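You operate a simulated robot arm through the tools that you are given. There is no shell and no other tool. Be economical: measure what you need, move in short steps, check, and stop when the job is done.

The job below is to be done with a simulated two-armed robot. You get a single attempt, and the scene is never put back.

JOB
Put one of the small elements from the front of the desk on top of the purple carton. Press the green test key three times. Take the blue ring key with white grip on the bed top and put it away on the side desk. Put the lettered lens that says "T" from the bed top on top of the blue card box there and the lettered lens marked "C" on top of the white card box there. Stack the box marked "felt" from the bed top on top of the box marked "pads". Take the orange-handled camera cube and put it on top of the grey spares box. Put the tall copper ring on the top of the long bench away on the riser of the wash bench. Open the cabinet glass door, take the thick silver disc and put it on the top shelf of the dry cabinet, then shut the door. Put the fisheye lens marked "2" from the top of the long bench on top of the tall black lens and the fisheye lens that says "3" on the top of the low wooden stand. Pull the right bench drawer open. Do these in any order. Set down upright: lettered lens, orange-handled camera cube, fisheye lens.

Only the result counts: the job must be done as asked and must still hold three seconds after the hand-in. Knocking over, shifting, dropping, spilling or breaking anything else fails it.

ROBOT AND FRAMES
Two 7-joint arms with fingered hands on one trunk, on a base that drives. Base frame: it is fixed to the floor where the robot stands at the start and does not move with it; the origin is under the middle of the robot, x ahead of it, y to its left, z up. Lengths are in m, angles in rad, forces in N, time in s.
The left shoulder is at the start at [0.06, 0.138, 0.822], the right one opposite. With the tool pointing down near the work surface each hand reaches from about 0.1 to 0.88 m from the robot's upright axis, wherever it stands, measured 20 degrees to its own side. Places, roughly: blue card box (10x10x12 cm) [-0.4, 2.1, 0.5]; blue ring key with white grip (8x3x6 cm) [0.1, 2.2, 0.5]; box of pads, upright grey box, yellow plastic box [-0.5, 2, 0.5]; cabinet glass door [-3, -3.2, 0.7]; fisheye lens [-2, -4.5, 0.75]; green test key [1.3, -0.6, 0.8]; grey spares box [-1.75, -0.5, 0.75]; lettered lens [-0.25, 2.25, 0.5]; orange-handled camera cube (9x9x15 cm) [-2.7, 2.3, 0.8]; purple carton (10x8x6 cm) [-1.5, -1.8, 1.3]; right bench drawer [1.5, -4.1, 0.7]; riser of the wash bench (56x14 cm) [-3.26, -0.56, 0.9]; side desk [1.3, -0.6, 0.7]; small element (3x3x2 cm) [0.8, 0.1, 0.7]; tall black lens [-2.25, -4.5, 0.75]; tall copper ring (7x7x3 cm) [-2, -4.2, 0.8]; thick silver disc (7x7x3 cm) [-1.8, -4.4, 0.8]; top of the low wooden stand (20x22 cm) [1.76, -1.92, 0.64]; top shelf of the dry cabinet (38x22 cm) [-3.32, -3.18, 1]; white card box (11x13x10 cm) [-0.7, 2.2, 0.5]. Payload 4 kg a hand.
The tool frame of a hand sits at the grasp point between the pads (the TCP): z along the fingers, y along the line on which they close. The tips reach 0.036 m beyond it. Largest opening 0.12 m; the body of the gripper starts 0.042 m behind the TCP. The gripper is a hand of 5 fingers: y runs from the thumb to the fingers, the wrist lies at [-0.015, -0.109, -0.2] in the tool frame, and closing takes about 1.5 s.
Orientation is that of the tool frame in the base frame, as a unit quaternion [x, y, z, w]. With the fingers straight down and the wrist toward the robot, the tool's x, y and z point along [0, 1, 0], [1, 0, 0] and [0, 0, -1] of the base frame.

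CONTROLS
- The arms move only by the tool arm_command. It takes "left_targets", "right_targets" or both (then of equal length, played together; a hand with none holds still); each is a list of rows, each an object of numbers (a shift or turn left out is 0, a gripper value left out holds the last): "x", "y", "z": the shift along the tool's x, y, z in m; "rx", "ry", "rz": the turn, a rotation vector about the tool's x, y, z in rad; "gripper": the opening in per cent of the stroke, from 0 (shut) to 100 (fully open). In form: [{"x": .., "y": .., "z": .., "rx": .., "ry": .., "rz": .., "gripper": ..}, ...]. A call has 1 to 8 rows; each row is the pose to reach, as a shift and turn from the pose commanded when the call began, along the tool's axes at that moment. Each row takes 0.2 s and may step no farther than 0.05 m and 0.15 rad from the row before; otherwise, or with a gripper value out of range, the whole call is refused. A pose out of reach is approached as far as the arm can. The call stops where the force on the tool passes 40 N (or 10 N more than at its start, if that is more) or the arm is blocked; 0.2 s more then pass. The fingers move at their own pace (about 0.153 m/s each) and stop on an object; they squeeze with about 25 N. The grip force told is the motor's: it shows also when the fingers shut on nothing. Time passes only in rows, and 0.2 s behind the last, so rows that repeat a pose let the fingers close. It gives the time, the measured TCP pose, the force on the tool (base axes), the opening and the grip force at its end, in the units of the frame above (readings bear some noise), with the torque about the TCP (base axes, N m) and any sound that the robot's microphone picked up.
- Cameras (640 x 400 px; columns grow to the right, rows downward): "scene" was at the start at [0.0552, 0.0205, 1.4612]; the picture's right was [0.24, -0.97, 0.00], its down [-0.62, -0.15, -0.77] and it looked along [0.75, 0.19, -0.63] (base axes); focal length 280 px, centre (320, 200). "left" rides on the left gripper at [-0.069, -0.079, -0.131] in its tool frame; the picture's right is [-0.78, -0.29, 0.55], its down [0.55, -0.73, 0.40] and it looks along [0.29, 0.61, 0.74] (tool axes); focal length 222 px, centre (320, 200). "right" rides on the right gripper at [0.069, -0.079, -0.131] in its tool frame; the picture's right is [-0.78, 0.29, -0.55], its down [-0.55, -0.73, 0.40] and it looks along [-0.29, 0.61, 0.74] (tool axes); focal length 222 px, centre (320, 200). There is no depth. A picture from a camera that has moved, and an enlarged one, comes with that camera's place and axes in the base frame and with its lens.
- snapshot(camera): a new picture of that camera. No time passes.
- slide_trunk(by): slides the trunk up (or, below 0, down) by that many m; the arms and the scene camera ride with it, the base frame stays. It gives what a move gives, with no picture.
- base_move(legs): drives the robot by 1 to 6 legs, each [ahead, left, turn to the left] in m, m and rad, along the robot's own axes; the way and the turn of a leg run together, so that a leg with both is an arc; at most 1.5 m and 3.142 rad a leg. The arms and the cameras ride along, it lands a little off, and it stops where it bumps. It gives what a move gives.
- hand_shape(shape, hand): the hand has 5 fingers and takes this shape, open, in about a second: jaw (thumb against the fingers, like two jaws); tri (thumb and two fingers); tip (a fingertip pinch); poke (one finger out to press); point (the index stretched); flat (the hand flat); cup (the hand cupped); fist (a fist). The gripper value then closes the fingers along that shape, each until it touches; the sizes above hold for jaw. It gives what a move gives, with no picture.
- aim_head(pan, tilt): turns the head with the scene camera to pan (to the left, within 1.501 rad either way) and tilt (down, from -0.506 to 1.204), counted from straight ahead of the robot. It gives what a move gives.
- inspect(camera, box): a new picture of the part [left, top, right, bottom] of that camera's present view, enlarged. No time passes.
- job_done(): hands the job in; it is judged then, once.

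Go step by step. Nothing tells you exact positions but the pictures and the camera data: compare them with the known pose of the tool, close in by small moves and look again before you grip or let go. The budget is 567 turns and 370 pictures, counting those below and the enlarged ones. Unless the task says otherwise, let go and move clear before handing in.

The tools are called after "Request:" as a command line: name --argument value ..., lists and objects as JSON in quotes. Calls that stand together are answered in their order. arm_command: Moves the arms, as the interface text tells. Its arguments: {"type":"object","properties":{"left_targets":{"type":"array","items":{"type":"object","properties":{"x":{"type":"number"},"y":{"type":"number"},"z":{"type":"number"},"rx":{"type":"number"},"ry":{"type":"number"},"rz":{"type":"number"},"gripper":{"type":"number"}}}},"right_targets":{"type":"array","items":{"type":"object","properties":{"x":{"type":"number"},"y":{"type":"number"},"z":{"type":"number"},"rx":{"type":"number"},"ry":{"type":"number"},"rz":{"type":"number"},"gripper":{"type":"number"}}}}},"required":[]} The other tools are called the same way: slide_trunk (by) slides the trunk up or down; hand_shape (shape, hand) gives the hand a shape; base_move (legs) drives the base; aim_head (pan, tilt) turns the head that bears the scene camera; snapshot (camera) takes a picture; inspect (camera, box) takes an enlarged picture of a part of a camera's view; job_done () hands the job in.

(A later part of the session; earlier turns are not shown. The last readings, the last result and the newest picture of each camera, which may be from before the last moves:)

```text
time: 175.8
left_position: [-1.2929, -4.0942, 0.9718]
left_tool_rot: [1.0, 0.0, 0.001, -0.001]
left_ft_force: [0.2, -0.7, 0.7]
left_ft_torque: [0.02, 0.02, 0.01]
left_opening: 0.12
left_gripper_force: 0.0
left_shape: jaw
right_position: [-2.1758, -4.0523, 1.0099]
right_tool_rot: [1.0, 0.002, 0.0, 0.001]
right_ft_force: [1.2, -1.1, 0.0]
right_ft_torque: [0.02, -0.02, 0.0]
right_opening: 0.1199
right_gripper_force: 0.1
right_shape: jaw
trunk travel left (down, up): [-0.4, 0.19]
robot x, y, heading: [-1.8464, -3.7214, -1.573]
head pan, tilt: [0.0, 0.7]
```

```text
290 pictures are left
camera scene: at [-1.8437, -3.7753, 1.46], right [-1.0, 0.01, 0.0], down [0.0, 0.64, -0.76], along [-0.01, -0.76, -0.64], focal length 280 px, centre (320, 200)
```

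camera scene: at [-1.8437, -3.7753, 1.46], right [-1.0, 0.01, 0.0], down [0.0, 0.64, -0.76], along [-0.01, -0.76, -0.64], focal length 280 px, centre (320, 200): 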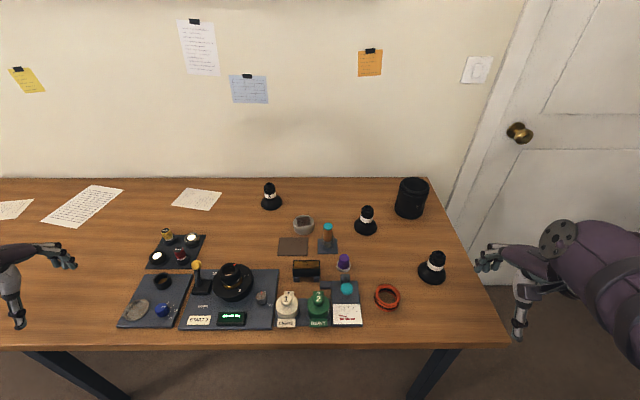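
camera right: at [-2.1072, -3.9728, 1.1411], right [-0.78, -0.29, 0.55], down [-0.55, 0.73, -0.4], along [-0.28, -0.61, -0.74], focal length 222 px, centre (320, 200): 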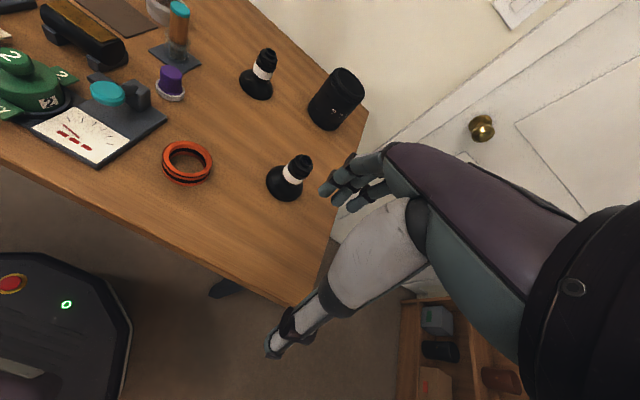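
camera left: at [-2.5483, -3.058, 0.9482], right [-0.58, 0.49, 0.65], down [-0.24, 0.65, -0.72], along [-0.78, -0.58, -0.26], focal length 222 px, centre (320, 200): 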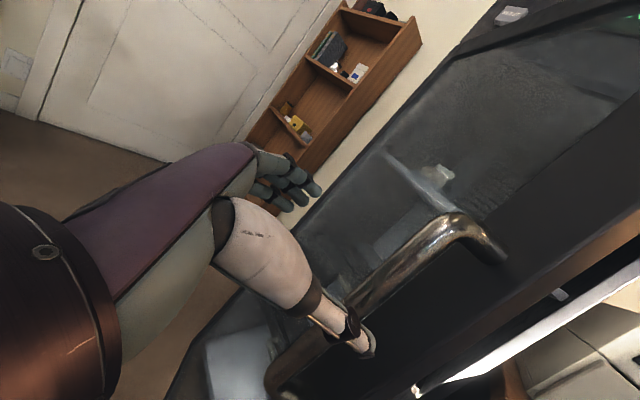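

B stands at about (-1.998, -4.40), top z≈0.90; the tall lens top at (-2.15, -4.487, 0.92). I move the right hand over lens "2".

Request:
arm_command --right_targets '[{"x": 0.025, "y": 0.043}, {"x": 0.05, "y": 0.086}, {"x": 0.075, "y": 0.129}, {"x": 0.1, "y": 0.172}, {"x": 0.125, "y": 0.215}, {"x": 0.15, "y": 0.258}, {"x": 0.17, "y": 0.301}, {"x": 0.178, "y": 0.348}]'

Request:
inspect --camera "right" --box '[200, 130, 440, 330]'

Request:
inspect --camera "scene" --box '[280, 140, 480, 300]'

```text
time: 177.6
left_position: [-1.2922, -4.096, 0.9714]
left_tool_rot: [1.0, 0.001, 0.001, -0.002]
left_ft_force: [-0.9, -0.8, -0.7]
left_ft_torque: [-0.02, -0.01, -0.02]
left_opening: 0.1195
left_gripper_force: 0.1
left_shape: jaw
right_position: [-1.9962, -4.4001, 1.0105]
right_tool_rot: [1.0, 0.002, 0.0, 0.001]
right_ft_force: [-1.2, -0.7, -1.0]
right_ft_torque: [0.0, 0.02, 0.03]
right_opening: 0.1201
right_gripper_force: 0.0
right_shape: jaw
trunk travel left (down, up): [-0.4, 0.19]
robot x, y, heading: [-1.8454, -3.7174, -1.576]
head pan, tilt: [0.0, 0.7]
```

```text
2.00 times, centred on (320, 230) of right
camera zoom: at [-1.9263, -4.3203, 1.1412], right [-0.78, -0.29, 0.55], down [-0.55, 0.73, -0.4], along [-0.29, -0.61, -0.74], focal length 444 px, centre (320, 140)
```

zoom: 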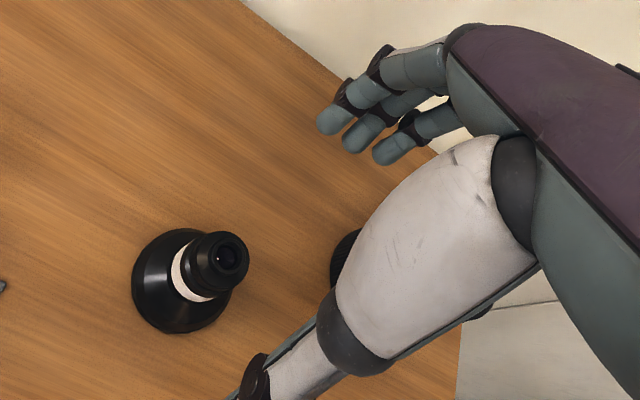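

```text
2.50 times, centred on (380, 220) of scene
camera zoom: at [-1.8433, -3.7752, 1.46], right [-1.0, 0.01, 0.0], down [0.0, 0.64, -0.76], along [-0.01, -0.76, -0.64], focal length 701 px, centre (170, 150)
```

zoom: 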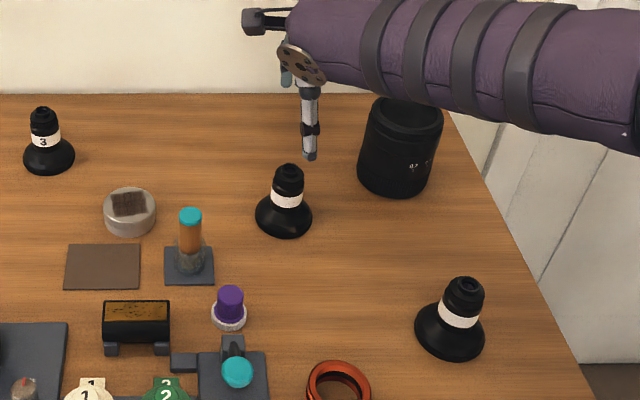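

I centre and lower around its neck.

Request:
arm_command --right_targets '[{"y": 0.008, "z": 0.04}, {"y": 0.008, "z": 0.08}, {"y": 0.008, "z": 0.12}, {"y": 0.008, "z": 0.14}]'

Request:
inspect --camera "right" --box '[200, 130, 440, 330]'

Request:
inspect --camera "scene" --box '[320, 140, 440, 260]'

```text
time: 178.6
left_position: [-1.2928, -4.095, 0.9709]
left_tool_rot: [1.0, 0.0, -0.001, -0.001]
left_ft_force: [0.0, -0.3, -0.4]
left_ft_torque: [-0.01, 0.01, -0.02]
left_opening: 0.1197
left_gripper_force: 0.0
left_shape: jaw
right_position: [-1.9964, -4.4086, 0.8699]
right_tool_rot: [1.0, 0.002, 0.001, 0.001]
right_ft_force: [0.3, -0.8, 0.0]
right_ft_torque: [-0.01, 0.0, 0.02]
right_opening: 0.1201
right_gripper_force: 0.1
right_shape: jaw
trunk travel left (down, up): [-0.4, 0.19]
robot x, y, heading: [-1.8497, -3.7183, -1.574]
head pan, tilt: [0.0, 0.7]
```

```text
2.00 times, centred on (320, 230) of right
camera zoom: at [-1.9287, -4.3291, 1.0007], right [-0.78, -0.29, 0.55], down [-0.55, 0.73, -0.4], along [-0.28, -0.61, -0.74], focal length 444 px, centre (320, 140)
```

zoom: 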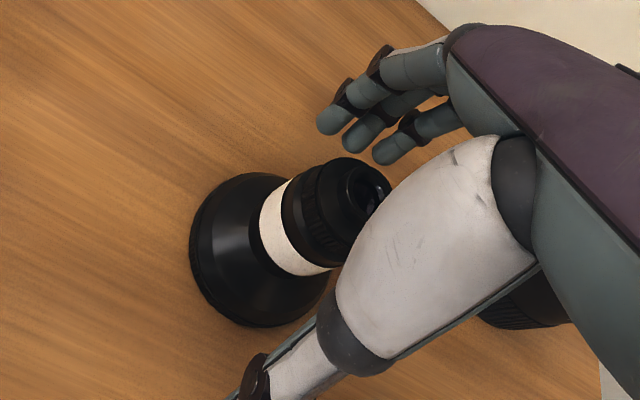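

```text
3.33 times, centred on (380, 200) of scene
camera zoom: at [-1.8437, -3.7748, 1.4601], right [-1.0, 0.01, 0.0], down [0.0, 0.64, -0.76], along [-0.01, -0.76, -0.64], focal length 935 px, centre (120, 200)
```

zoom: 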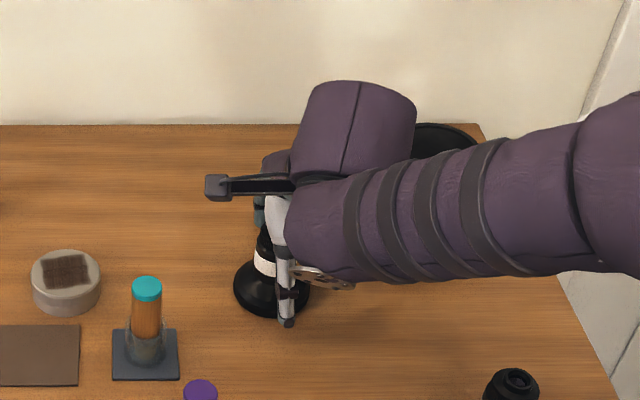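

The neck is nearly centred; small shift, then grip.

Request:
arm_command --right_targets '[{"x": 0.007, "y": -0.002}, {"x": 0.007, "y": -0.002, "gripper": 70}, {"x": 0.007, "y": -0.002, "gripper": 40}, {"x": 0.007, "y": -0.002, "gripper": 10}, {"x": 0.007, "y": -0.002, "gripper": 10}, {"x": 0.007, "y": -0.002, "gripper": 10}]'

Request:
inspect --camera "right" --box '[160, 130, 480, 330]'

```text
time: 180.0
left_position: [-1.2928, -4.0952, 0.9714]
left_tool_rot: [1.0, 0.0, 0.0, -0.001]
left_ft_force: [0.8, 0.8, -0.5]
left_ft_torque: [0.01, -0.02, 0.0]
left_opening: 0.1196
left_gripper_force: 0.1
left_shape: jaw
right_position: [-1.9897, -4.4055, 0.8699]
right_tool_rot: [1.0, 0.002, 0.0, 0.001]
right_ft_force: [1.1, 0.5, 0.0]
right_ft_torque: [-0.02, -0.01, 0.0]
right_opening: 0.0273
right_gripper_force: 25.3
right_shape: jaw
trunk travel left (down, up): [-0.4, 0.19]
robot x, y, heading: [-1.8447, -3.7188, -1.579]
head pan, tilt: [0.0, 0.7]
```

```text
2.00 times, centred on (320, 230) of right
camera zoom: at [-1.9211, -4.3263, 1.0019], right [-0.78, -0.29, 0.55], down [-0.55, 0.73, -0.4], along [-0.28, -0.61, -0.74], focal length 444 px, centre (320, 140)
```

zoom: 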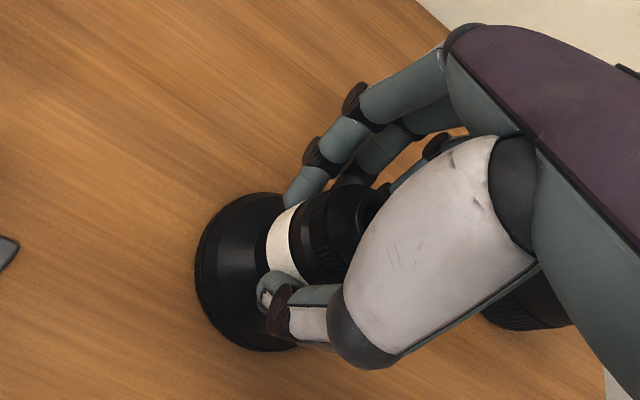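

Gripped. I lift, check the label, and carry it over the tall lens.

Request:
arm_command --right_targets '[{"z": -0.04}, {"z": -0.08}, {"z": -0.12}, {"z": -0.16}, {"z": -0.19}]'

Request:
snapshot --camera "scene"

Request:
inspect --camera "right" --box '[160, 130, 480, 330]'

```text
time: 181.2
left_position: [-1.2918, -4.094, 0.9708]
left_tool_rot: [1.0, 0.001, -0.001, 0.0]
left_ft_force: [-0.4, 0.0, -0.2]
left_ft_torque: [-0.03, -0.04, 0.01]
left_opening: 0.1197
left_gripper_force: 0.0
left_shape: jaw
right_position: [-1.991, -4.4052, 1.0614]
right_tool_rot: [1.0, 0.003, 0.0, 0.001]
right_ft_force: [0.2, -0.2, -2.5]
right_ft_torque: [0.02, -0.03, -0.04]
right_opening: 0.0269
right_gripper_force: 24.9
right_shape: jaw
trunk travel left (down, up): [-0.4, 0.19]
robot x, y, heading: [-1.8434, -3.7197, -1.581]
head pan, tilt: [0.0, 0.7]
```

```text
284 pictures are left
camera scene: at [-1.8436, -3.7744, 1.4601], right [-1.0, 0.01, 0.0], down [0.0, 0.64, -0.76], along [-0.01, -0.76, -0.64], focal length 280 px, centre (320, 200)
```

scene: 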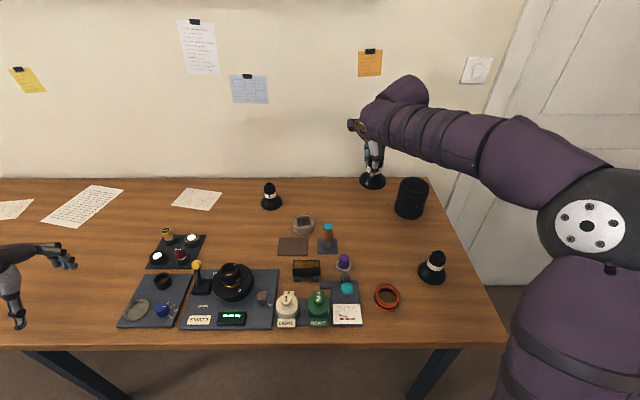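

```text
2.00 times, centred on (320, 230) of right
camera zoom: at [-1.9206, -4.3266, 1.1926], right [-0.78, -0.29, 0.55], down [-0.55, 0.73, -0.4], along [-0.28, -0.61, -0.74], focal length 444 px, centre (320, 140)
```

zoom: 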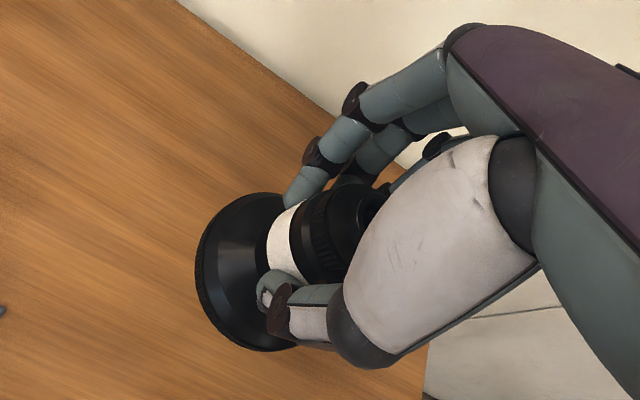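

Request:
arm_command --right_targets '[{"x": -0.04, "y": 0.02}, {"x": -0.08, "y": 0.04}, {"x": -0.12, "y": 0.06}, {"x": -0.16, "y": 0.08}, {"x": -0.16, "y": 0.082}]'

Request:
inspect --camera "scene" --box '[330, 80, 490, 230]'

Request:
inspect --camera "right" --box '[160, 130, 480, 330]'

```text
time: 182.4
left_position: [-1.2915, -4.0931, 0.9709]
left_tool_rot: [1.0, 0.0, 0.0, -0.001]
left_ft_force: [-0.3, 0.2, 0.8]
left_ft_torque: [-0.02, 0.01, -0.01]
left_opening: 0.1199
left_gripper_force: 0.0
left_shape: jaw
right_position: [-2.1486, -4.4847, 1.0631]
right_tool_rot: [1.0, 0.002, 0.0, 0.001]
right_ft_force: [0.1, 1.0, -2.0]
right_ft_torque: [-0.02, 0.0, 0.01]
right_opening: 0.0269
right_gripper_force: 25.6
right_shape: jaw
trunk travel left (down, up): [-0.4, 0.19]
robot x, y, heading: [-1.8478, -3.7156, -1.577]
head pan, tilt: [0.0, 0.7]
```

```text
2.67 times, centred on (410, 155) of scene
camera zoom: at [-1.8436, -3.7745, 1.4601], right [-1.0, 0.01, 0.0], down [0.0, 0.64, -0.76], along [-0.01, -0.76, -0.64], focal length 748 px, centre (80, 320)
```

zoom: 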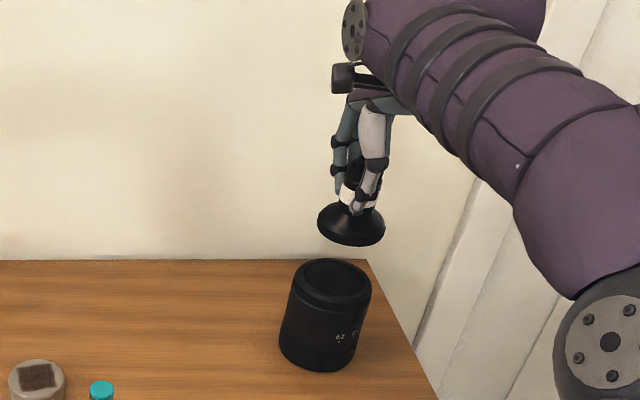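

```text
2.00 times, centred on (320, 230) of right
camera zoom: at [-2.08, -4.4072, 1.1932], right [-0.78, -0.29, 0.55], down [-0.55, 0.73, -0.4], along [-0.28, -0.62, -0.74], focal length 444 px, centre (320, 140)
```

zoom: 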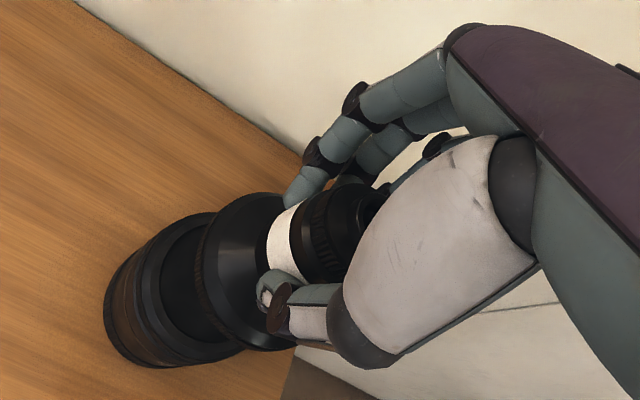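

Alignment looks good. I lower toward the tall lens.

Request:
arm_command --right_targets '[{"z": 0.025}, {"z": 0.05}, {"z": 0.058}]'

Request:
inspect --camera "scene" --box '[330, 80, 490, 230]'

Request:
inspect --camera "right" --box '[160, 130, 480, 330]'

```text
time: 183.2
left_position: [-1.2922, -4.0943, 0.9726]
left_tool_rot: [1.0, 0.0, 0.0, -0.001]
left_ft_force: [-0.1, -0.9, -0.3]
left_ft_torque: [-0.03, -0.03, 0.03]
left_opening: 0.1195
left_gripper_force: 0.2
left_shape: jaw
right_position: [-2.1491, -4.4861, 1.002]
right_tool_rot: [1.0, 0.001, 0.0, 0.0]
right_ft_force: [0.0, -0.1, -1.0]
right_ft_torque: [-0.01, -0.02, -0.01]
right_opening: 0.0269
right_gripper_force: 25.2
right_shape: jaw
trunk travel left (down, up): [-0.4, 0.19]
robot x, y, heading: [-1.8484, -3.7207, -1.576]
head pan, tilt: [0.0, 0.7]
```

```text
2.67 times, centred on (410, 155) of scene
camera zoom: at [-1.8438, -3.7747, 1.4601], right [-1.0, 0.01, 0.0], down [0.0, 0.64, -0.76], along [-0.01, -0.76, -0.64], focal length 748 px, centre (80, 320)
```

zoom: 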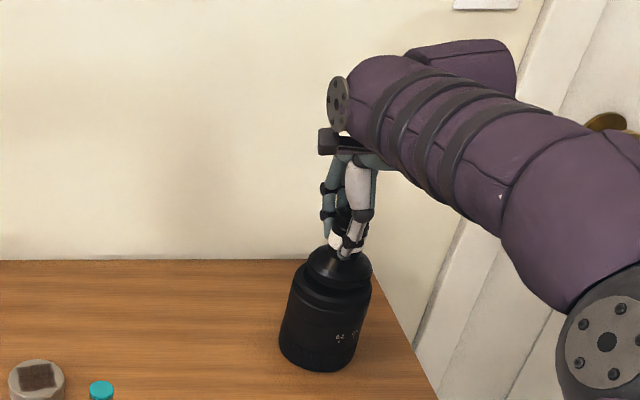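

```text
2.00 times, centred on (320, 230) of right
camera zoom: at [-2.0804, -4.4075, 1.134], right [-0.78, -0.29, 0.55], down [-0.55, 0.73, -0.4], along [-0.28, -0.61, -0.74], focal length 444 px, centre (320, 140)
```

zoom: 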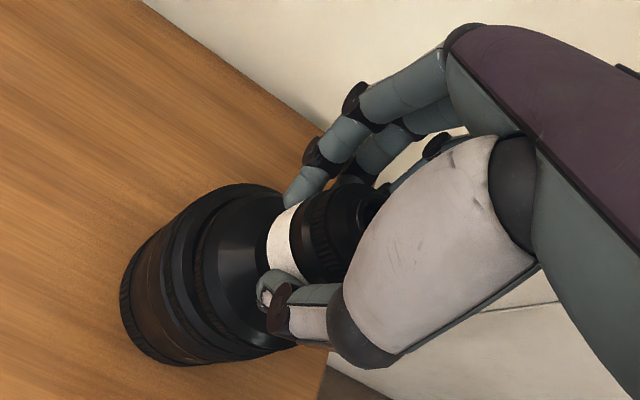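

Slight shift of 7 mm for centring, then down to contact.

Request:
arm_command --right_targets '[{"x": 0.007, "y": -0.003}, {"x": 0.007, "y": -0.003, "z": 0.007}, {"x": 0.007, "y": -0.003, "z": 0.013}, {"x": 0.007, "y": -0.003, "z": 0.018}]'

Request:
inspect --camera "scene" --box '[330, 80, 490, 230]'

```text
time: 184.2
left_position: [-1.2932, -4.0957, 0.9714]
left_tool_rot: [1.0, 0.0, 0.0, -0.001]
left_ft_force: [-1.5, 0.8, -0.9]
left_ft_torque: [-0.03, 0.0, -0.01]
left_opening: 0.1195
left_gripper_force: 0.2
left_shape: jaw
right_position: [-2.1426, -4.486, 0.9855]
right_tool_rot: [1.0, 0.002, 0.0, 0.002]
right_ft_force: [-0.1, 0.4, 4.3]
right_ft_torque: [0.02, 0.06, -0.01]
right_opening: 0.0273
right_gripper_force: 24.9
right_shape: jaw
trunk travel left (down, up): [-0.4, 0.19]
robot x, y, heading: [-1.8437, -3.7182, -1.579]
head pan, tilt: [0.0, 0.7]
```

```text
2.67 times, centred on (410, 155) of scene
camera zoom: at [-1.8436, -3.7741, 1.4602], right [-1.0, 0.01, 0.0], down [0.0, 0.64, -0.77], along [-0.01, -0.77, -0.64], focal length 748 px, centre (80, 320)
```

zoom: 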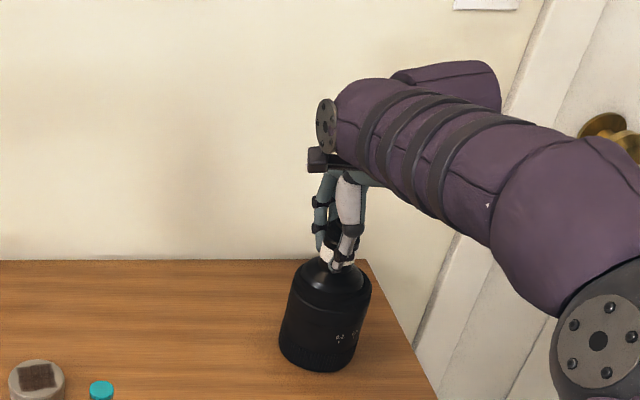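

In contact and centred. I release and lift straight up.

Request:
arm_command --right_targets '[{"gripper": 35}, {"gripper": 50}, {"gripper": 70}, {"gripper": 80}, {"z": -0.04, "gripper": 80}, {"z": -0.08}, {"z": -0.12}]'

Request:
inspect --camera "scene" --box '[330, 80, 490, 230]'

```text
time: 185.8
left_position: [-1.2938, -4.0947, 0.9719]
left_tool_rot: [1.0, 0.0, -0.001, -0.001]
left_ft_force: [-0.2, -0.3, 0.5]
left_ft_torque: [0.0, 0.0, 0.0]
left_opening: 0.1195
left_gripper_force: 0.0
left_shape: jaw
right_position: [-2.1452, -4.4828, 1.1042]
right_tool_rot: [1.0, 0.002, 0.0, 0.001]
right_ft_force: [0.6, 0.4, -0.5]
right_ft_torque: [0.01, 0.01, 0.0]
right_opening: 0.096
right_gripper_force: 0.1
right_shape: jaw
trunk travel left (down, up): [-0.4, 0.19]
robot x, y, heading: [-1.8462, -3.7187, -1.582]
head pan, tilt: [0.0, 0.7]
```

```text
2.67 times, centred on (410, 155) of scene
camera zoom: at [-1.8436, -3.7745, 1.4601], right [-1.0, 0.01, 0.0], down [0.0, 0.64, -0.76], along [-0.01, -0.76, -0.64], focal length 748 px, centre (80, 320)
```

zoom: 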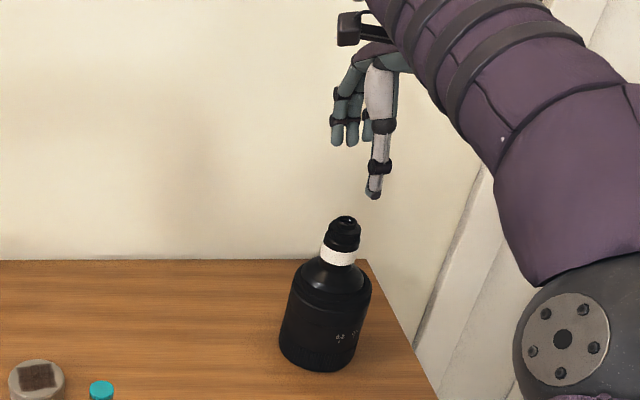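

Lens "2" stands on the tall lens. Now the silver disc: I move the hand back toward the robot, strafe left a bit and set up a pitched side grip suited to the cabinet shelf.

Request:
arm_command --right_targets '[{"y": -0.045}, {"y": -0.09}, {"y": -0.13, "x": 0.02}, {"y": -0.17, "x": 0.04}, {"y": -0.21, "x": 0.06}, {"y": -0.25, "x": 0.08}, {"y": -0.28, "x": 0.11}, {"y": -0.31, "x": 0.14}]'

Request:
arm_command --right_targets '[{"rz": -0.148}, {"rz": -0.296}, {"rz": -0.444}, {"rz": -0.592}, {"rz": -0.74}, {"rz": -0.888}, {"rz": -1.036}, {"rz": -1.184}]'

Request:
arm_command --right_targets '[{"rz": -0.1}, {"rz": -0.19}]'

Request:
arm_command --right_targets '[{"ry": -0.14}, {"ry": -0.28}, {"ry": -0.42}, {"ry": -0.56}, {"ry": -0.7}]'

Request:
base_move --legs '[[0, 0.15, 0]]'

Request:
snapshot --camera "scene"

Request:
snapshot --camera "right"

```text
time: 187.6
left_position: [-1.2921, -4.093, 0.9719]
left_tool_rot: [1.0, 0.0, 0.0, -0.001]
left_ft_force: [0.4, -0.2, 0.0]
left_ft_torque: [0.01, 0.05, 0.01]
left_opening: 0.1195
left_gripper_force: 0.1
left_shape: jaw
right_position: [-2.0042, -4.1741, 1.1054]
right_tool_rot: [1.0, 0.002, 0.001, 0.003]
right_ft_force: [-1.1, 0.4, 0.1]
right_ft_torque: [-0.03, -0.01, -0.02]
right_opening: 0.0955
right_gripper_force: 0.1
right_shape: jaw
trunk travel left (down, up): [-0.4, 0.19]
robot x, y, heading: [-1.8464, -3.7215, -1.572]
head pan, tilt: [0.0, 0.7]
```

```text
time: 189.4
left_position: [-1.2926, -4.093, 0.9706]
left_tool_rot: [1.0, -0.001, 0.0, 0.0]
left_ft_force: [-0.5, -0.5, -0.2]
left_ft_torque: [0.0, 0.06, -0.01]
left_opening: 0.1197
left_gripper_force: 0.1
left_shape: jaw
right_position: [-2.0044, -4.173, 1.1039]
right_tool_rot: [0.828, 0.56, 0.0, 0.001]
right_ft_force: [-0.3, -0.9, -0.2]
right_ft_torque: [0.0, 0.05, 0.02]
right_opening: 0.0961
right_gripper_force: 0.0
right_shape: jaw
trunk travel left (down, up): [-0.4, 0.19]
robot x, y, heading: [-1.8462, -3.717, -1.578]
head pan, tilt: [0.0, 0.7]
```

```text
time: 190.0
left_position: [-1.2919, -4.0941, 0.9717]
left_tool_rot: [1.0, 0.0, 0.0, -0.002]
left_ft_force: [0.0, -0.4, 0.4]
left_ft_torque: [0.0, -0.03, -0.03]
left_opening: 0.1196
left_gripper_force: 0.0
left_shape: jaw
right_position: [-2.0025, -4.1731, 1.1035]
right_tool_rot: [0.772, 0.636, -0.001, 0.001]
right_ft_force: [0.0, -0.7, 0.3]
right_ft_torque: [-0.02, 0.03, 0.03]
right_opening: 0.0959
right_gripper_force: 0.0
right_shape: jaw
trunk travel left (down, up): [-0.4, 0.19]
robot x, y, heading: [-1.8454, -3.7188, -1.577]
head pan, tilt: [0.0, 0.7]
```

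```text
time: 191.2
left_position: [-1.2927, -4.0934, 0.9726]
left_tool_rot: [1.0, -0.001, 0.0, 0.0]
left_ft_force: [0.2, -0.1, 0.1]
left_ft_torque: [0.04, 0.0, 0.01]
left_opening: 0.1197
left_gripper_force: 0.0
left_shape: jaw
right_position: [-2.0028, -4.1733, 1.1043]
right_tool_rot: [0.724, 0.597, -0.267, 0.22]
right_ft_force: [0.6, 0.2, 0.1]
right_ft_torque: [-0.02, 0.0, -0.02]
right_opening: 0.0958
right_gripper_force: 0.0
right_shape: jaw
trunk travel left (down, up): [-0.4, 0.19]
robot x, y, heading: [-1.8495, -3.7231, -1.579]
head pan, tilt: [0.0, 0.7]
```

```text
time: 192.6
left_position: [-1.1404, -4.0943, 0.9703]
left_tool_rot: [1.0, 0.001, 0.0, -0.001]
left_ft_force: [0.2, 0.0, -0.1]
left_ft_torque: [-0.03, 0.05, 0.01]
left_opening: 0.1195
left_gripper_force: 0.0
left_shape: jaw
right_position: [-1.8508, -4.1757, 1.105]
right_tool_rot: [0.725, 0.597, -0.265, 0.219]
right_ft_force: [0.0, -0.6, 1.1]
right_ft_torque: [0.03, 0.03, -0.05]
right_opening: 0.0958
right_gripper_force: 0.0
right_shape: jaw
trunk travel left (down, up): [-0.4, 0.19]
robot x, y, heading: [-1.6974, -3.7249, -1.579]
head pan, tilt: [0.0, 0.7]
```

```text
276 pictures are left
camera scene: at [-1.6912, -3.7754, 1.4601], right [-1.0, 0.01, 0.0], down [0.0, 0.64, -0.76], along [0.0, -0.76, -0.64], focal length 280 px, centre (320, 200)
```

scene: 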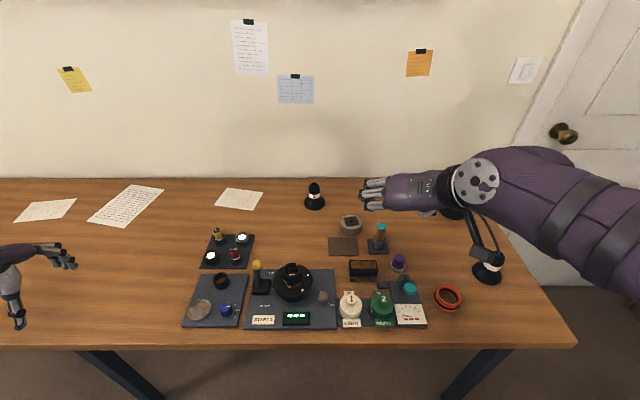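

```text
275 pictures are left
camera right: at [-1.9022, -4.0247, 1.1605], right [0.24, -0.3, 0.92], down [-0.85, -0.52, 0.05], along [0.47, -0.8, -0.38], focal length 222 px, centre (320, 200)
```

right: 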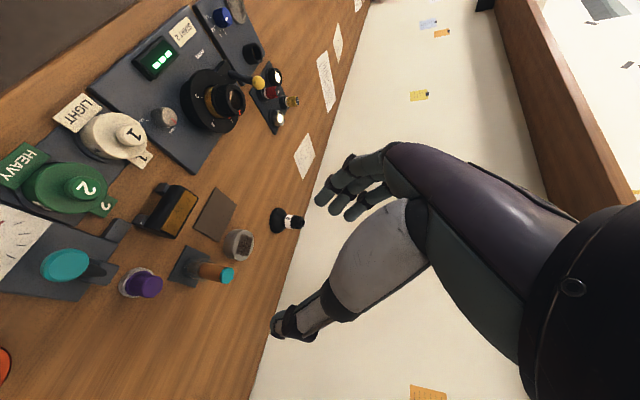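

I switch the right hand to the tip pinch and pre-position above and in front of the disc.

Request:
hand_shape --hand "right" --shape "tip"

Request:
arm_command --right_targets '[{"x": 0.003, "y": 0.017, "z": 0.039}, {"x": 0.006, "y": 0.033, "z": 0.078}, {"x": 0.009, "y": 0.05, "z": 0.117}, {"x": 0.012, "y": 0.067, "z": 0.156}, {"x": 0.015, "y": 0.083, "z": 0.195}, {"x": 0.018, "y": 0.1, "z": 0.2326}]'

Request:
inspect --camera "right" --box '[160, 130, 480, 330]'

Request:
inspect --camera "scene" --box '[280, 150, 440, 250]'

```text
time: 193.5
left_position: [-1.1406, -4.0947, 0.9729]
left_tool_rot: [1.0, 0.0, 0.0, -0.001]
left_ft_force: [-0.1, -0.9, 0.7]
left_ft_torque: [-0.04, -0.01, 0.01]
left_opening: 0.1199
left_gripper_force: 0.0
left_shape: jaw
right_position: [-1.8514, -4.1739, 1.1053]
right_tool_rot: [0.725, 0.598, -0.264, 0.219]
right_ft_force: [0.1, 0.3, -0.4]
right_ft_torque: [-0.03, 0.0, 0.02]
right_opening: 0.1201
right_gripper_force: 0.0
right_shape: tip
trunk travel left (down, up): [-0.4, 0.19]
robot x, y, heading: [-1.6962, -3.7189, -1.58]
head pan, tilt: [0.0, 0.7]
```

```text
time: 194.9
left_position: [-1.1413, -4.0944, 0.9713]
left_tool_rot: [1.0, 0.001, 0.0, -0.001]
left_ft_force: [-0.3, 0.3, -0.8]
left_ft_torque: [0.01, -0.01, 0.02]
left_opening: 0.1194
left_gripper_force: 0.0
left_shape: jaw
right_position: [-1.7803, -4.3307, 0.9158]
right_tool_rot: [0.725, 0.597, -0.265, 0.219]
right_ft_force: [-0.6, -0.3, 0.0]
right_ft_torque: [0.03, 0.02, 0.02]
right_opening: 0.12
right_gripper_force: 0.1
right_shape: tip
trunk travel left (down, up): [-0.4, 0.19]
robot x, y, heading: [-1.6948, -3.7201, -1.576]
head pan, tilt: [0.0, 0.7]
```

```text
2.00 times, centred on (320, 230) of right
camera zoom: at [-1.8319, -4.18, 0.9717], right [0.24, -0.3, 0.93], down [-0.85, -0.52, 0.05], along [0.47, -0.8, -0.38], focal length 444 px, centre (320, 140)
```

zoom: 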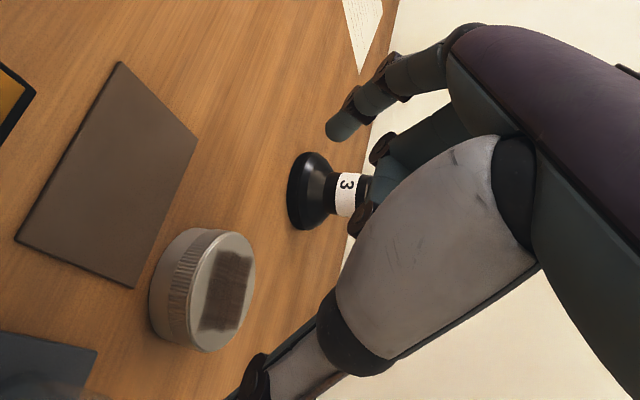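

```text
4.00 times, centred on (360, 200) of scene
camera zoom: at [-1.6922, -3.7761, 1.4601], right [-1.0, 0.01, 0.0], down [0.0, 0.64, -0.76], along [0.0, -0.76, -0.64], focal length 1122 px, centre (160, 200)
```

zoom: 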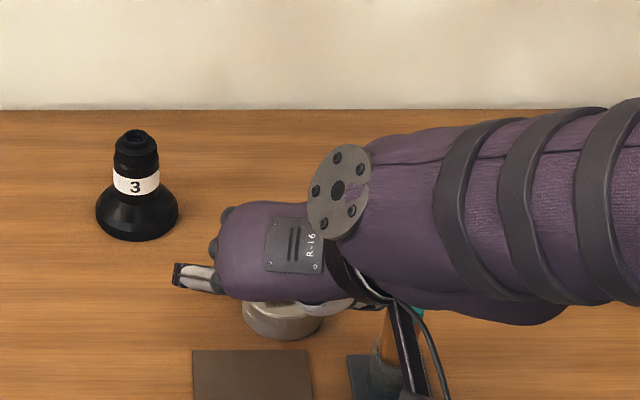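

The teal-capped post would be tight for the right wrist, so I'll use the left hand for the disc (its wrist lies on the free side). I back the right hand out and reset it.

Request:
arm_command --right_targets '[{"z": -0.045}, {"z": -0.09}, {"z": -0.135}, {"z": -0.18}, {"z": -0.22}]'

Request:
arm_command --right_targets '[{"ry": 0.14}, {"ry": 0.28}, {"ry": 0.42}, {"ry": 0.56}, {"ry": 0.7}]' --left_targets '[{"rz": 0.14, "z": -0.02}, {"rz": 0.28, "z": -0.04}, {"rz": 0.42, "z": -0.06}, {"rz": 0.56, "z": -0.08}, {"rz": 0.7, "z": -0.1}]'

Request:
arm_command --right_targets '[{"rz": 0.145}, {"rz": 0.29}, {"rz": 0.435}, {"rz": 0.58}, {"rz": 0.725}, {"rz": 0.87}]' --left_targets '[{"rz": 0.145}, {"rz": 0.29}, {"rz": 0.435}, {"rz": 0.58}, {"rz": 0.725}, {"rz": 0.87}]'

Request:
arm_command --right_targets '[{"rz": 0.125}, {"rz": 0.25}, {"rz": 0.375}, {"rz": 0.5}, {"rz": 0.5}]' --left_targets '[{"ry": 0.14}, {"ry": 0.28}, {"ry": 0.42}, {"ry": 0.56}, {"ry": 0.7}]'

Request:
base_move --legs '[[0, -0.25, 0]]'

Request:
hand_shape --hand "left" --shape "tip"

Request:
hand_shape --hand "right" --shape "jaw"

Request:
snapshot --camera "scene"

Request:
snapshot --camera "left"

```text
time: 196.1
left_position: [-1.1404, -4.0941, 0.972]
left_tool_rot: [1.0, 0.001, 0.0, -0.001]
left_ft_force: [0.5, 0.0, 0.4]
left_ft_torque: [0.0, 0.02, -0.01]
left_opening: 0.1197
left_gripper_force: 0.1
left_shape: jaw
right_position: [-1.7556, -4.1886, 1.0829]
right_tool_rot: [0.724, 0.598, -0.265, 0.219]
right_ft_force: [-0.6, -1.2, -0.8]
right_ft_torque: [-0.01, 0.0, -0.03]
right_opening: 0.1199
right_gripper_force: 0.2
right_shape: tip
trunk travel left (down, up): [-0.4, 0.19]
robot x, y, heading: [-1.6966, -3.7189, -1.579]
head pan, tilt: [0.0, 0.7]
```

```text
time: 197.3
left_position: [-1.1405, -4.0927, 1.0724]
left_tool_rot: [0.939, -0.343, -0.001, -0.001]
left_ft_force: [0.1, -0.3, -1.3]
left_ft_torque: [-0.02, 0.03, -0.01]
left_opening: 0.1197
left_gripper_force: 0.0
left_shape: jaw
right_position: [-1.7526, -4.1883, 1.0831]
right_tool_rot: [0.771, 0.636, 0.0, 0.001]
right_ft_force: [0.3, 0.8, 0.5]
right_ft_torque: [-0.01, -0.02, 0.01]
right_opening: 0.1199
right_gripper_force: 0.0
right_shape: tip
trunk travel left (down, up): [-0.4, 0.19]
robot x, y, heading: [-1.6915, -3.7203, -1.575]
head pan, tilt: [0.0, 0.7]
```

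```text
time: 198.7
left_position: [-1.1414, -4.0936, 1.0741]
left_tool_rot: [-0.707, 0.707, 0.0, 0.001]
left_ft_force: [-0.3, 0.5, 0.1]
left_ft_torque: [-0.01, -0.01, -0.03]
left_opening: 0.1197
left_gripper_force: 0.1
left_shape: jaw
right_position: [-1.753, -4.1883, 1.0839]
right_tool_rot: [0.968, 0.251, 0.0, 0.002]
right_ft_force: [0.2, 0.3, 0.4]
right_ft_torque: [0.0, -0.02, -0.03]
right_opening: 0.1198
right_gripper_force: 0.1
right_shape: tip
trunk travel left (down, up): [-0.4, 0.19]
robot x, y, heading: [-1.6892, -3.718, -1.575]
head pan, tilt: [0.0, 0.7]
```

```text
time: 199.9
left_position: [-1.14, -4.0948, 1.0724]
left_tool_rot: [-0.664, 0.664, -0.243, -0.243]
left_ft_force: [0.4, -0.6, 0.0]
left_ft_torque: [-0.01, 0.01, 0.0]
left_opening: 0.1198
left_gripper_force: 0.0
left_shape: jaw
right_position: [-1.7525, -4.1882, 1.0832]
right_tool_rot: [1.0, 0.005, 0.0, 0.002]
right_ft_force: [0.1, 0.4, 0.9]
right_ft_torque: [-0.01, 0.04, -0.01]
right_opening: 0.12
right_gripper_force: 0.0
right_shape: tip
trunk travel left (down, up): [-0.4, 0.19]
robot x, y, heading: [-1.6948, -3.7219, -1.573]
head pan, tilt: [0.0, 0.7]
```

```text
time: 201.7
left_position: [-1.3932, -4.0943, 1.073]
left_tool_rot: [0.665, -0.664, 0.243, 0.241]
left_ft_force: [1.3, 0.0, -0.2]
left_ft_torque: [0.02, -0.02, 0.0]
left_opening: 0.1198
left_gripper_force: 0.0
left_shape: jaw
right_position: [-2.0064, -4.1874, 1.0837]
right_tool_rot: [1.0, 0.004, 0.001, 0.001]
right_ft_force: [-1.0, -0.1, 0.9]
right_ft_torque: [-0.03, -0.01, 0.02]
right_opening: 0.12
right_gripper_force: 0.1
right_shape: tip
trunk travel left (down, up): [-0.4, 0.19]
robot x, y, heading: [-1.9481, -3.7196, -1.576]
head pan, tilt: [0.0, 0.7]
```

```text
time: 202.6
left_position: [-1.3934, -4.0933, 1.0717]
left_tool_rot: [0.665, -0.664, 0.241, 0.242]
left_ft_force: [0.3, -0.6, -0.4]
left_ft_torque: [0.0, 0.0, -0.03]
left_opening: 0.1197
left_gripper_force: 0.1
left_shape: tip
right_position: [-2.0062, -4.1876, 1.0836]
right_tool_rot: [1.0, 0.005, 0.001, 0.001]
right_ft_force: [0.3, -0.4, 0.2]
right_ft_torque: [0.01, -0.02, -0.01]
right_opening: 0.1201
right_gripper_force: 0.2
right_shape: tip
trunk travel left (down, up): [-0.4, 0.19]
robot x, y, heading: [-1.9486, -3.7166, -1.577]
head pan, tilt: [0.0, 0.7]
```

```text
time: 203.5
left_position: [-1.3935, -4.0931, 1.0719]
left_tool_rot: [0.665, -0.664, 0.242, 0.242]
left_ft_force: [1.0, -0.2, 0.1]
left_ft_torque: [-0.03, -0.02, -0.02]
left_opening: 0.1198
left_gripper_force: 0.0
left_shape: tip
right_position: [-2.0049, -4.1865, 1.084]
right_tool_rot: [1.0, 0.004, -0.001, 0.0]
right_ft_force: [0.0, 0.5, 1.1]
right_ft_torque: [-0.01, -0.01, -0.04]
right_opening: 0.1198
right_gripper_force: 0.1
right_shape: jaw
trunk travel left (down, up): [-0.4, 0.19]
robot x, y, heading: [-1.9511, -3.7193, -1.578]
head pan, tilt: [0.0, 0.7]
```

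```text
272 pictures are left
camera scene: at [-1.945, -3.774, 1.4601], right [-1.0, 0.01, 0.0], down [0.0, 0.64, -0.76], along [0.0, -0.76, -0.64], focal length 280 px, centre (320, 200)
```

scene: 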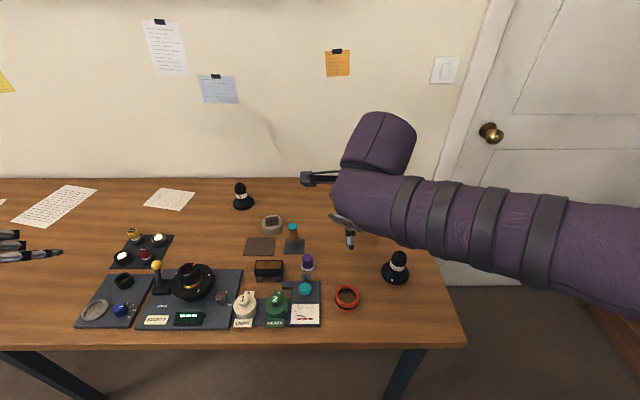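

```text
271 pictures are left
camera left: at [-1.315, -3.9558, 1.1279], right [0.29, 0.25, -0.92], down [0.74, -0.68, 0.05], along [-0.61, -0.69, -0.38], focal length 222 px, centre (320, 200)
```

left: 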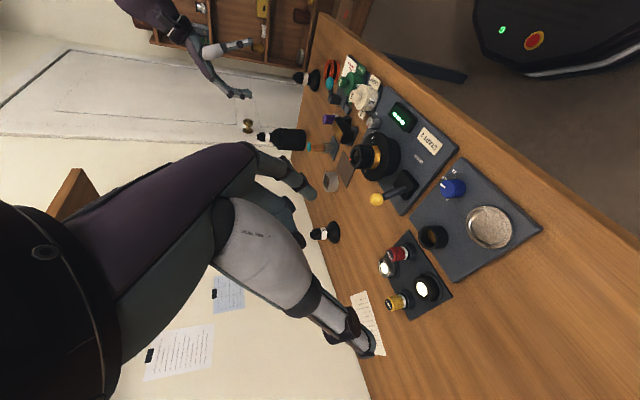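

I bring the left hand in toward the disc and move the right hand aside.

Request:
arm_command --left_targets '[{"x": 0.0088, "y": 0.0448, "z": 0.01}, {"x": 0.0177, "y": 0.0896, "z": 0.02}, {"x": 0.0265, "y": 0.1343, "z": 0.03}, {"x": 0.0354, "y": 0.179, "z": 0.04}, {"x": 0.0442, "y": 0.224, "z": 0.05}, {"x": 0.053, "y": 0.2687, "z": 0.06}, {"x": 0.062, "y": 0.3134, "z": 0.07}, {"x": 0.0708, "y": 0.3582, "z": 0.08}]' --right_targets '[{"x": -0.02, "y": -0.02}, {"x": -0.04, "y": -0.04}, {"x": -0.06, "y": -0.06}, {"x": -0.08, "y": -0.08}, {"x": -0.1, "y": -0.1}, {"x": -0.12, "y": -0.12}, {"x": -0.14, "y": -0.13}, {"x": -0.16, "y": -0.14}]'

Request:
arm_command --left_targets '[{"x": 0.0088, "y": 0.0448, "z": 0.02}, {"x": 0.0088, "y": 0.0448, "z": 0.07}, {"x": 0.0088, "y": 0.0448, "z": 0.11}, {"x": 0.0088, "y": 0.0448, "z": 0.15}, {"x": 0.0088, "y": 0.0448, "z": 0.17}]'

Request:
snapshot --camera "left"

Request:
inspect --camera "scene" --box '[160, 150, 400, 300]'

```text
time: 205.3
left_position: [-1.7541, -4.2008, 1.0568]
left_tool_rot: [0.665, -0.664, 0.242, 0.241]
left_ft_force: [-0.5, 0.3, 0.2]
left_ft_torque: [0.04, -0.02, 0.04]
left_opening: 0.1199
left_gripper_force: 0.0
left_shape: tip
right_position: [-2.1671, -4.0483, 1.0804]
right_tool_rot: [1.0, 0.004, 0.001, 0.001]
right_ft_force: [0.3, 0.4, -0.5]
right_ft_torque: [-0.01, -0.02, 0.01]
right_opening: 0.1199
right_gripper_force: 0.2
right_shape: jaw
trunk travel left (down, up): [-0.4, 0.19]
robot x, y, heading: [-1.9497, -3.7149, -1.578]
head pan, tilt: [0.0, 0.7]
```

```text
time: 206.5
left_position: [-1.7973, -4.3166, 0.9313]
left_tool_rot: [0.665, -0.664, 0.242, 0.242]
left_ft_force: [-0.5, -0.5, 0.0]
left_ft_torque: [-0.01, 0.01, 0.01]
left_opening: 0.1202
left_gripper_force: 0.2
left_shape: tip
right_position: [-2.1658, -4.0491, 1.0811]
right_tool_rot: [1.0, 0.005, -0.001, 0.001]
right_ft_force: [-0.6, 0.1, 0.1]
right_ft_torque: [0.0, 0.03, -0.01]
right_opening: 0.12
right_gripper_force: 0.0
right_shape: jaw
trunk travel left (down, up): [-0.4, 0.19]
robot x, y, heading: [-1.9454, -3.7151, -1.579]
head pan, tilt: [0.0, 0.7]
```

```text
270 pictures are left
camera left: at [-1.7178, -4.1789, 0.987], right [0.29, 0.25, -0.92], down [0.74, -0.68, 0.05], along [-0.61, -0.69, -0.38], focal length 222 px, centre (320, 200)
```

left: 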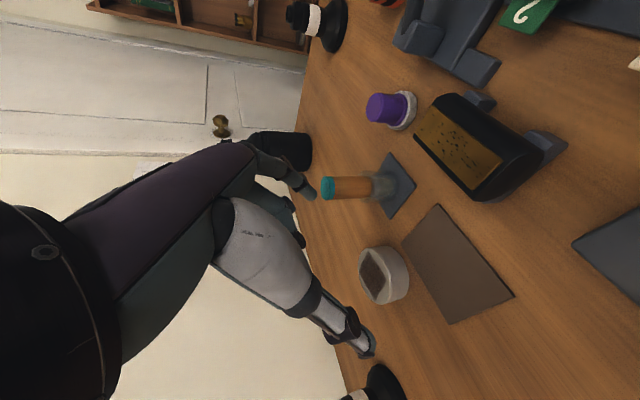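

```text
2.67 times, centred on (280, 225) of scene
camera zoom: at [-1.9448, -3.7743, 1.4601], right [-1.0, 0.01, 0.0], down [0.0, 0.64, -0.76], along [0.0, -0.76, -0.64], focal length 748 px, centre (427, 133)
```

zoom: 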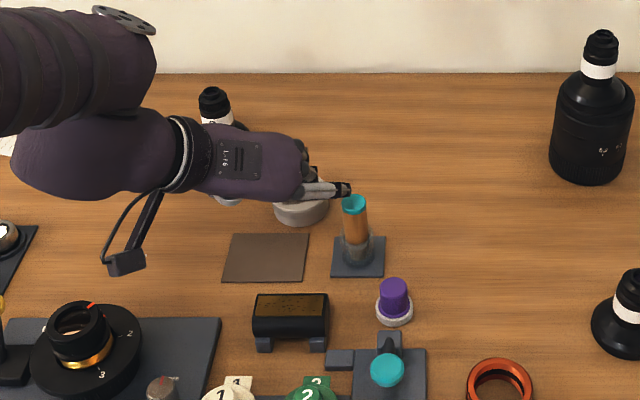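

Index finger is near the teal post, so I narrow the opening first, then slide in.

Request:
arm_command --left_targets '[{"gripper": 72}, {"gripper": 72}, {"z": 0.03}, {"z": 0.06}, {"z": 0.09}, {"z": 0.105}]'

Request:
snapshot --camera "left"

Request:
inspect --camera "scene" --box '[220, 180, 340, 255]'

```text
time: 207.9
left_position: [-1.7955, -4.384, 0.8509]
left_tool_rot: [0.665, -0.663, 0.243, 0.242]
left_ft_force: [0.2, -0.5, -0.3]
left_ft_torque: [0.03, -0.01, -0.01]
left_opening: 0.0867
left_gripper_force: 0.0
left_shape: tip
right_position: [-2.1661, -4.0484, 1.0828]
right_tool_rot: [1.0, 0.004, 0.0, 0.002]
right_ft_force: [0.3, 0.2, -0.5]
right_ft_torque: [-0.02, 0.01, -0.01]
right_opening: 0.12
right_gripper_force: 0.1
right_shape: jaw
trunk travel left (down, up): [-0.4, 0.19]
robot x, y, heading: [-1.9477, -3.7192, -1.578]
head pan, tilt: [0.0, 0.7]
```

```text
268 pictures are left
camera left: at [-1.7177, -4.2466, 0.9065], right [0.29, 0.25, -0.92], down [0.74, -0.68, 0.05], along [-0.61, -0.69, -0.38], focal length 222 px, centre (320, 200)
```

left: 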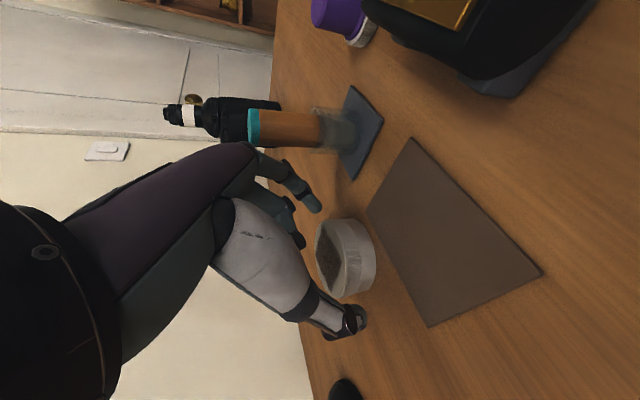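

```text
5.33 times, centred on (280, 218) of scene
camera zoom: at [-1.945, -3.7743, 1.4601], right [-1.0, 0.01, 0.0], down [0.0, 0.64, -0.76], along [0.0, -0.76, -0.64], focal length 1496 px, centre (533, 107)
```

zoom: 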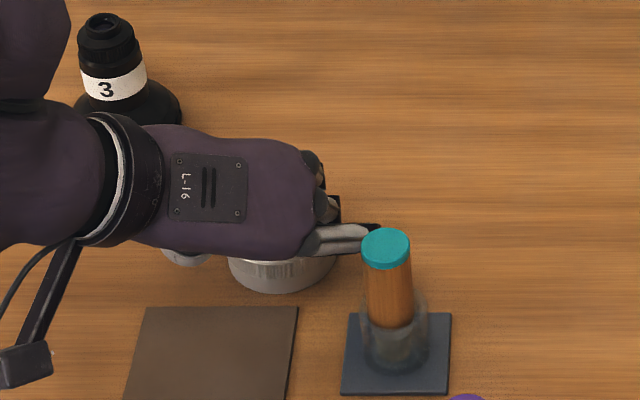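

Disc lies between index and thumb. A little further, then close.

Request:
arm_command --left_targets '[{"z": 0.012}, {"z": 0.012, "gripper": 55}, {"z": 0.012, "gripper": 40}, {"z": 0.012, "gripper": 30}, {"z": 0.012, "gripper": 30}, {"z": 0.012, "gripper": 30}]'

Request:
snapshot --camera "left"

```text
time: 209.3
left_position: [-1.7953, -4.3917, 0.8418]
left_tool_rot: [0.665, -0.664, 0.241, 0.242]
left_ft_force: [0.4, 0.2, 0.4]
left_ft_torque: [0.0, 0.01, 0.02]
left_opening: 0.0572
left_gripper_force: 24.9
left_shape: tip
right_position: [-2.1668, -4.0488, 1.0824]
right_tool_rot: [1.0, 0.003, 0.0, 0.001]
right_ft_force: [0.2, 0.2, 0.0]
right_ft_torque: [0.03, 0.0, 0.02]
right_opening: 0.12
right_gripper_force: 0.0
right_shape: jaw
trunk travel left (down, up): [-0.4, 0.19]
robot x, y, heading: [-1.9435, -3.7169, -1.57]
head pan, tilt: [0.0, 0.7]
```

```text
266 pictures are left
camera left: at [-1.718, -4.254, 0.8979], right [0.29, 0.25, -0.92], down [0.74, -0.68, 0.05], along [-0.61, -0.69, -0.38], focal length 222 px, centre (320, 200)
```

left: 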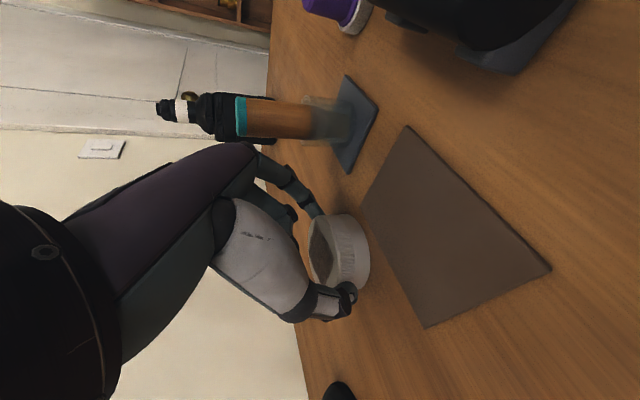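

Gripped. Lift straight up, then draw back.

Request:
arm_command --left_targets '[{"x": 0.026, "z": -0.031}, {"x": 0.053, "z": -0.062}, {"x": 0.08, "z": -0.094}, {"x": 0.109, "z": -0.13}, {"x": 0.14, "z": -0.166}, {"x": 0.11, "z": -0.192}, {"x": 0.08, "z": -0.217}, {"x": 0.05, "z": -0.243}]'

Request:
snapshot --camera "left"

Request:
snapshot --camera "scene"

```text
time: 211.1
left_position: [-1.7965, -4.2711, 1.0597]
left_tool_rot: [0.665, -0.664, 0.243, 0.241]
left_ft_force: [-0.5, -0.3, -2.4]
left_ft_torque: [0.03, -0.01, 0.01]
left_opening: 0.0574
left_gripper_force: 25.2
left_shape: tip
right_position: [-2.1668, -4.0482, 1.0822]
right_tool_rot: [1.0, 0.005, -0.001, 0.002]
right_ft_force: [0.6, -0.7, 0.5]
right_ft_torque: [-0.02, -0.02, -0.02]
right_opening: 0.12
right_gripper_force: 0.0
right_shape: jaw
trunk travel left (down, up): [-0.4, 0.19]
robot x, y, heading: [-1.9483, -3.7175, -1.578]
head pan, tilt: [0.0, 0.7]
```

```text
265 pictures are left
camera left: at [-1.718, -4.1346, 1.1153], right [0.29, 0.25, -0.92], down [0.74, -0.68, 0.05], along [-0.61, -0.69, -0.38], focal length 222 px, centre (320, 200)
```

left: 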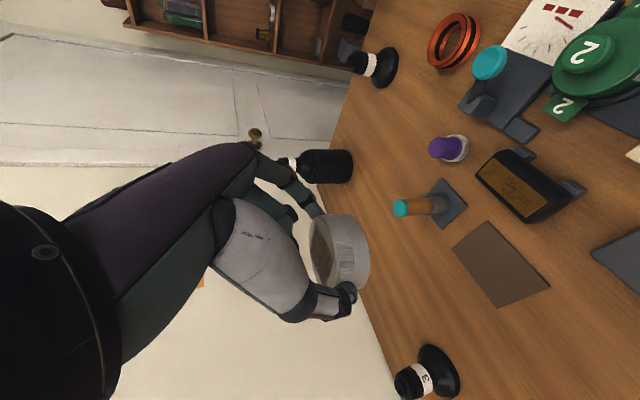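

```text
264 pictures are left
camera scene: at [-1.9451, -3.7734, 1.4601], right [-1.0, 0.01, 0.0], down [0.0, 0.64, -0.77], along [0.0, -0.77, -0.64], focal length 280 px, centre (320, 200)
```

scene: 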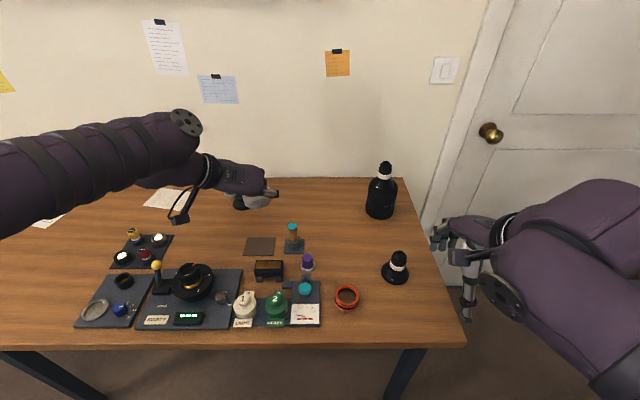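

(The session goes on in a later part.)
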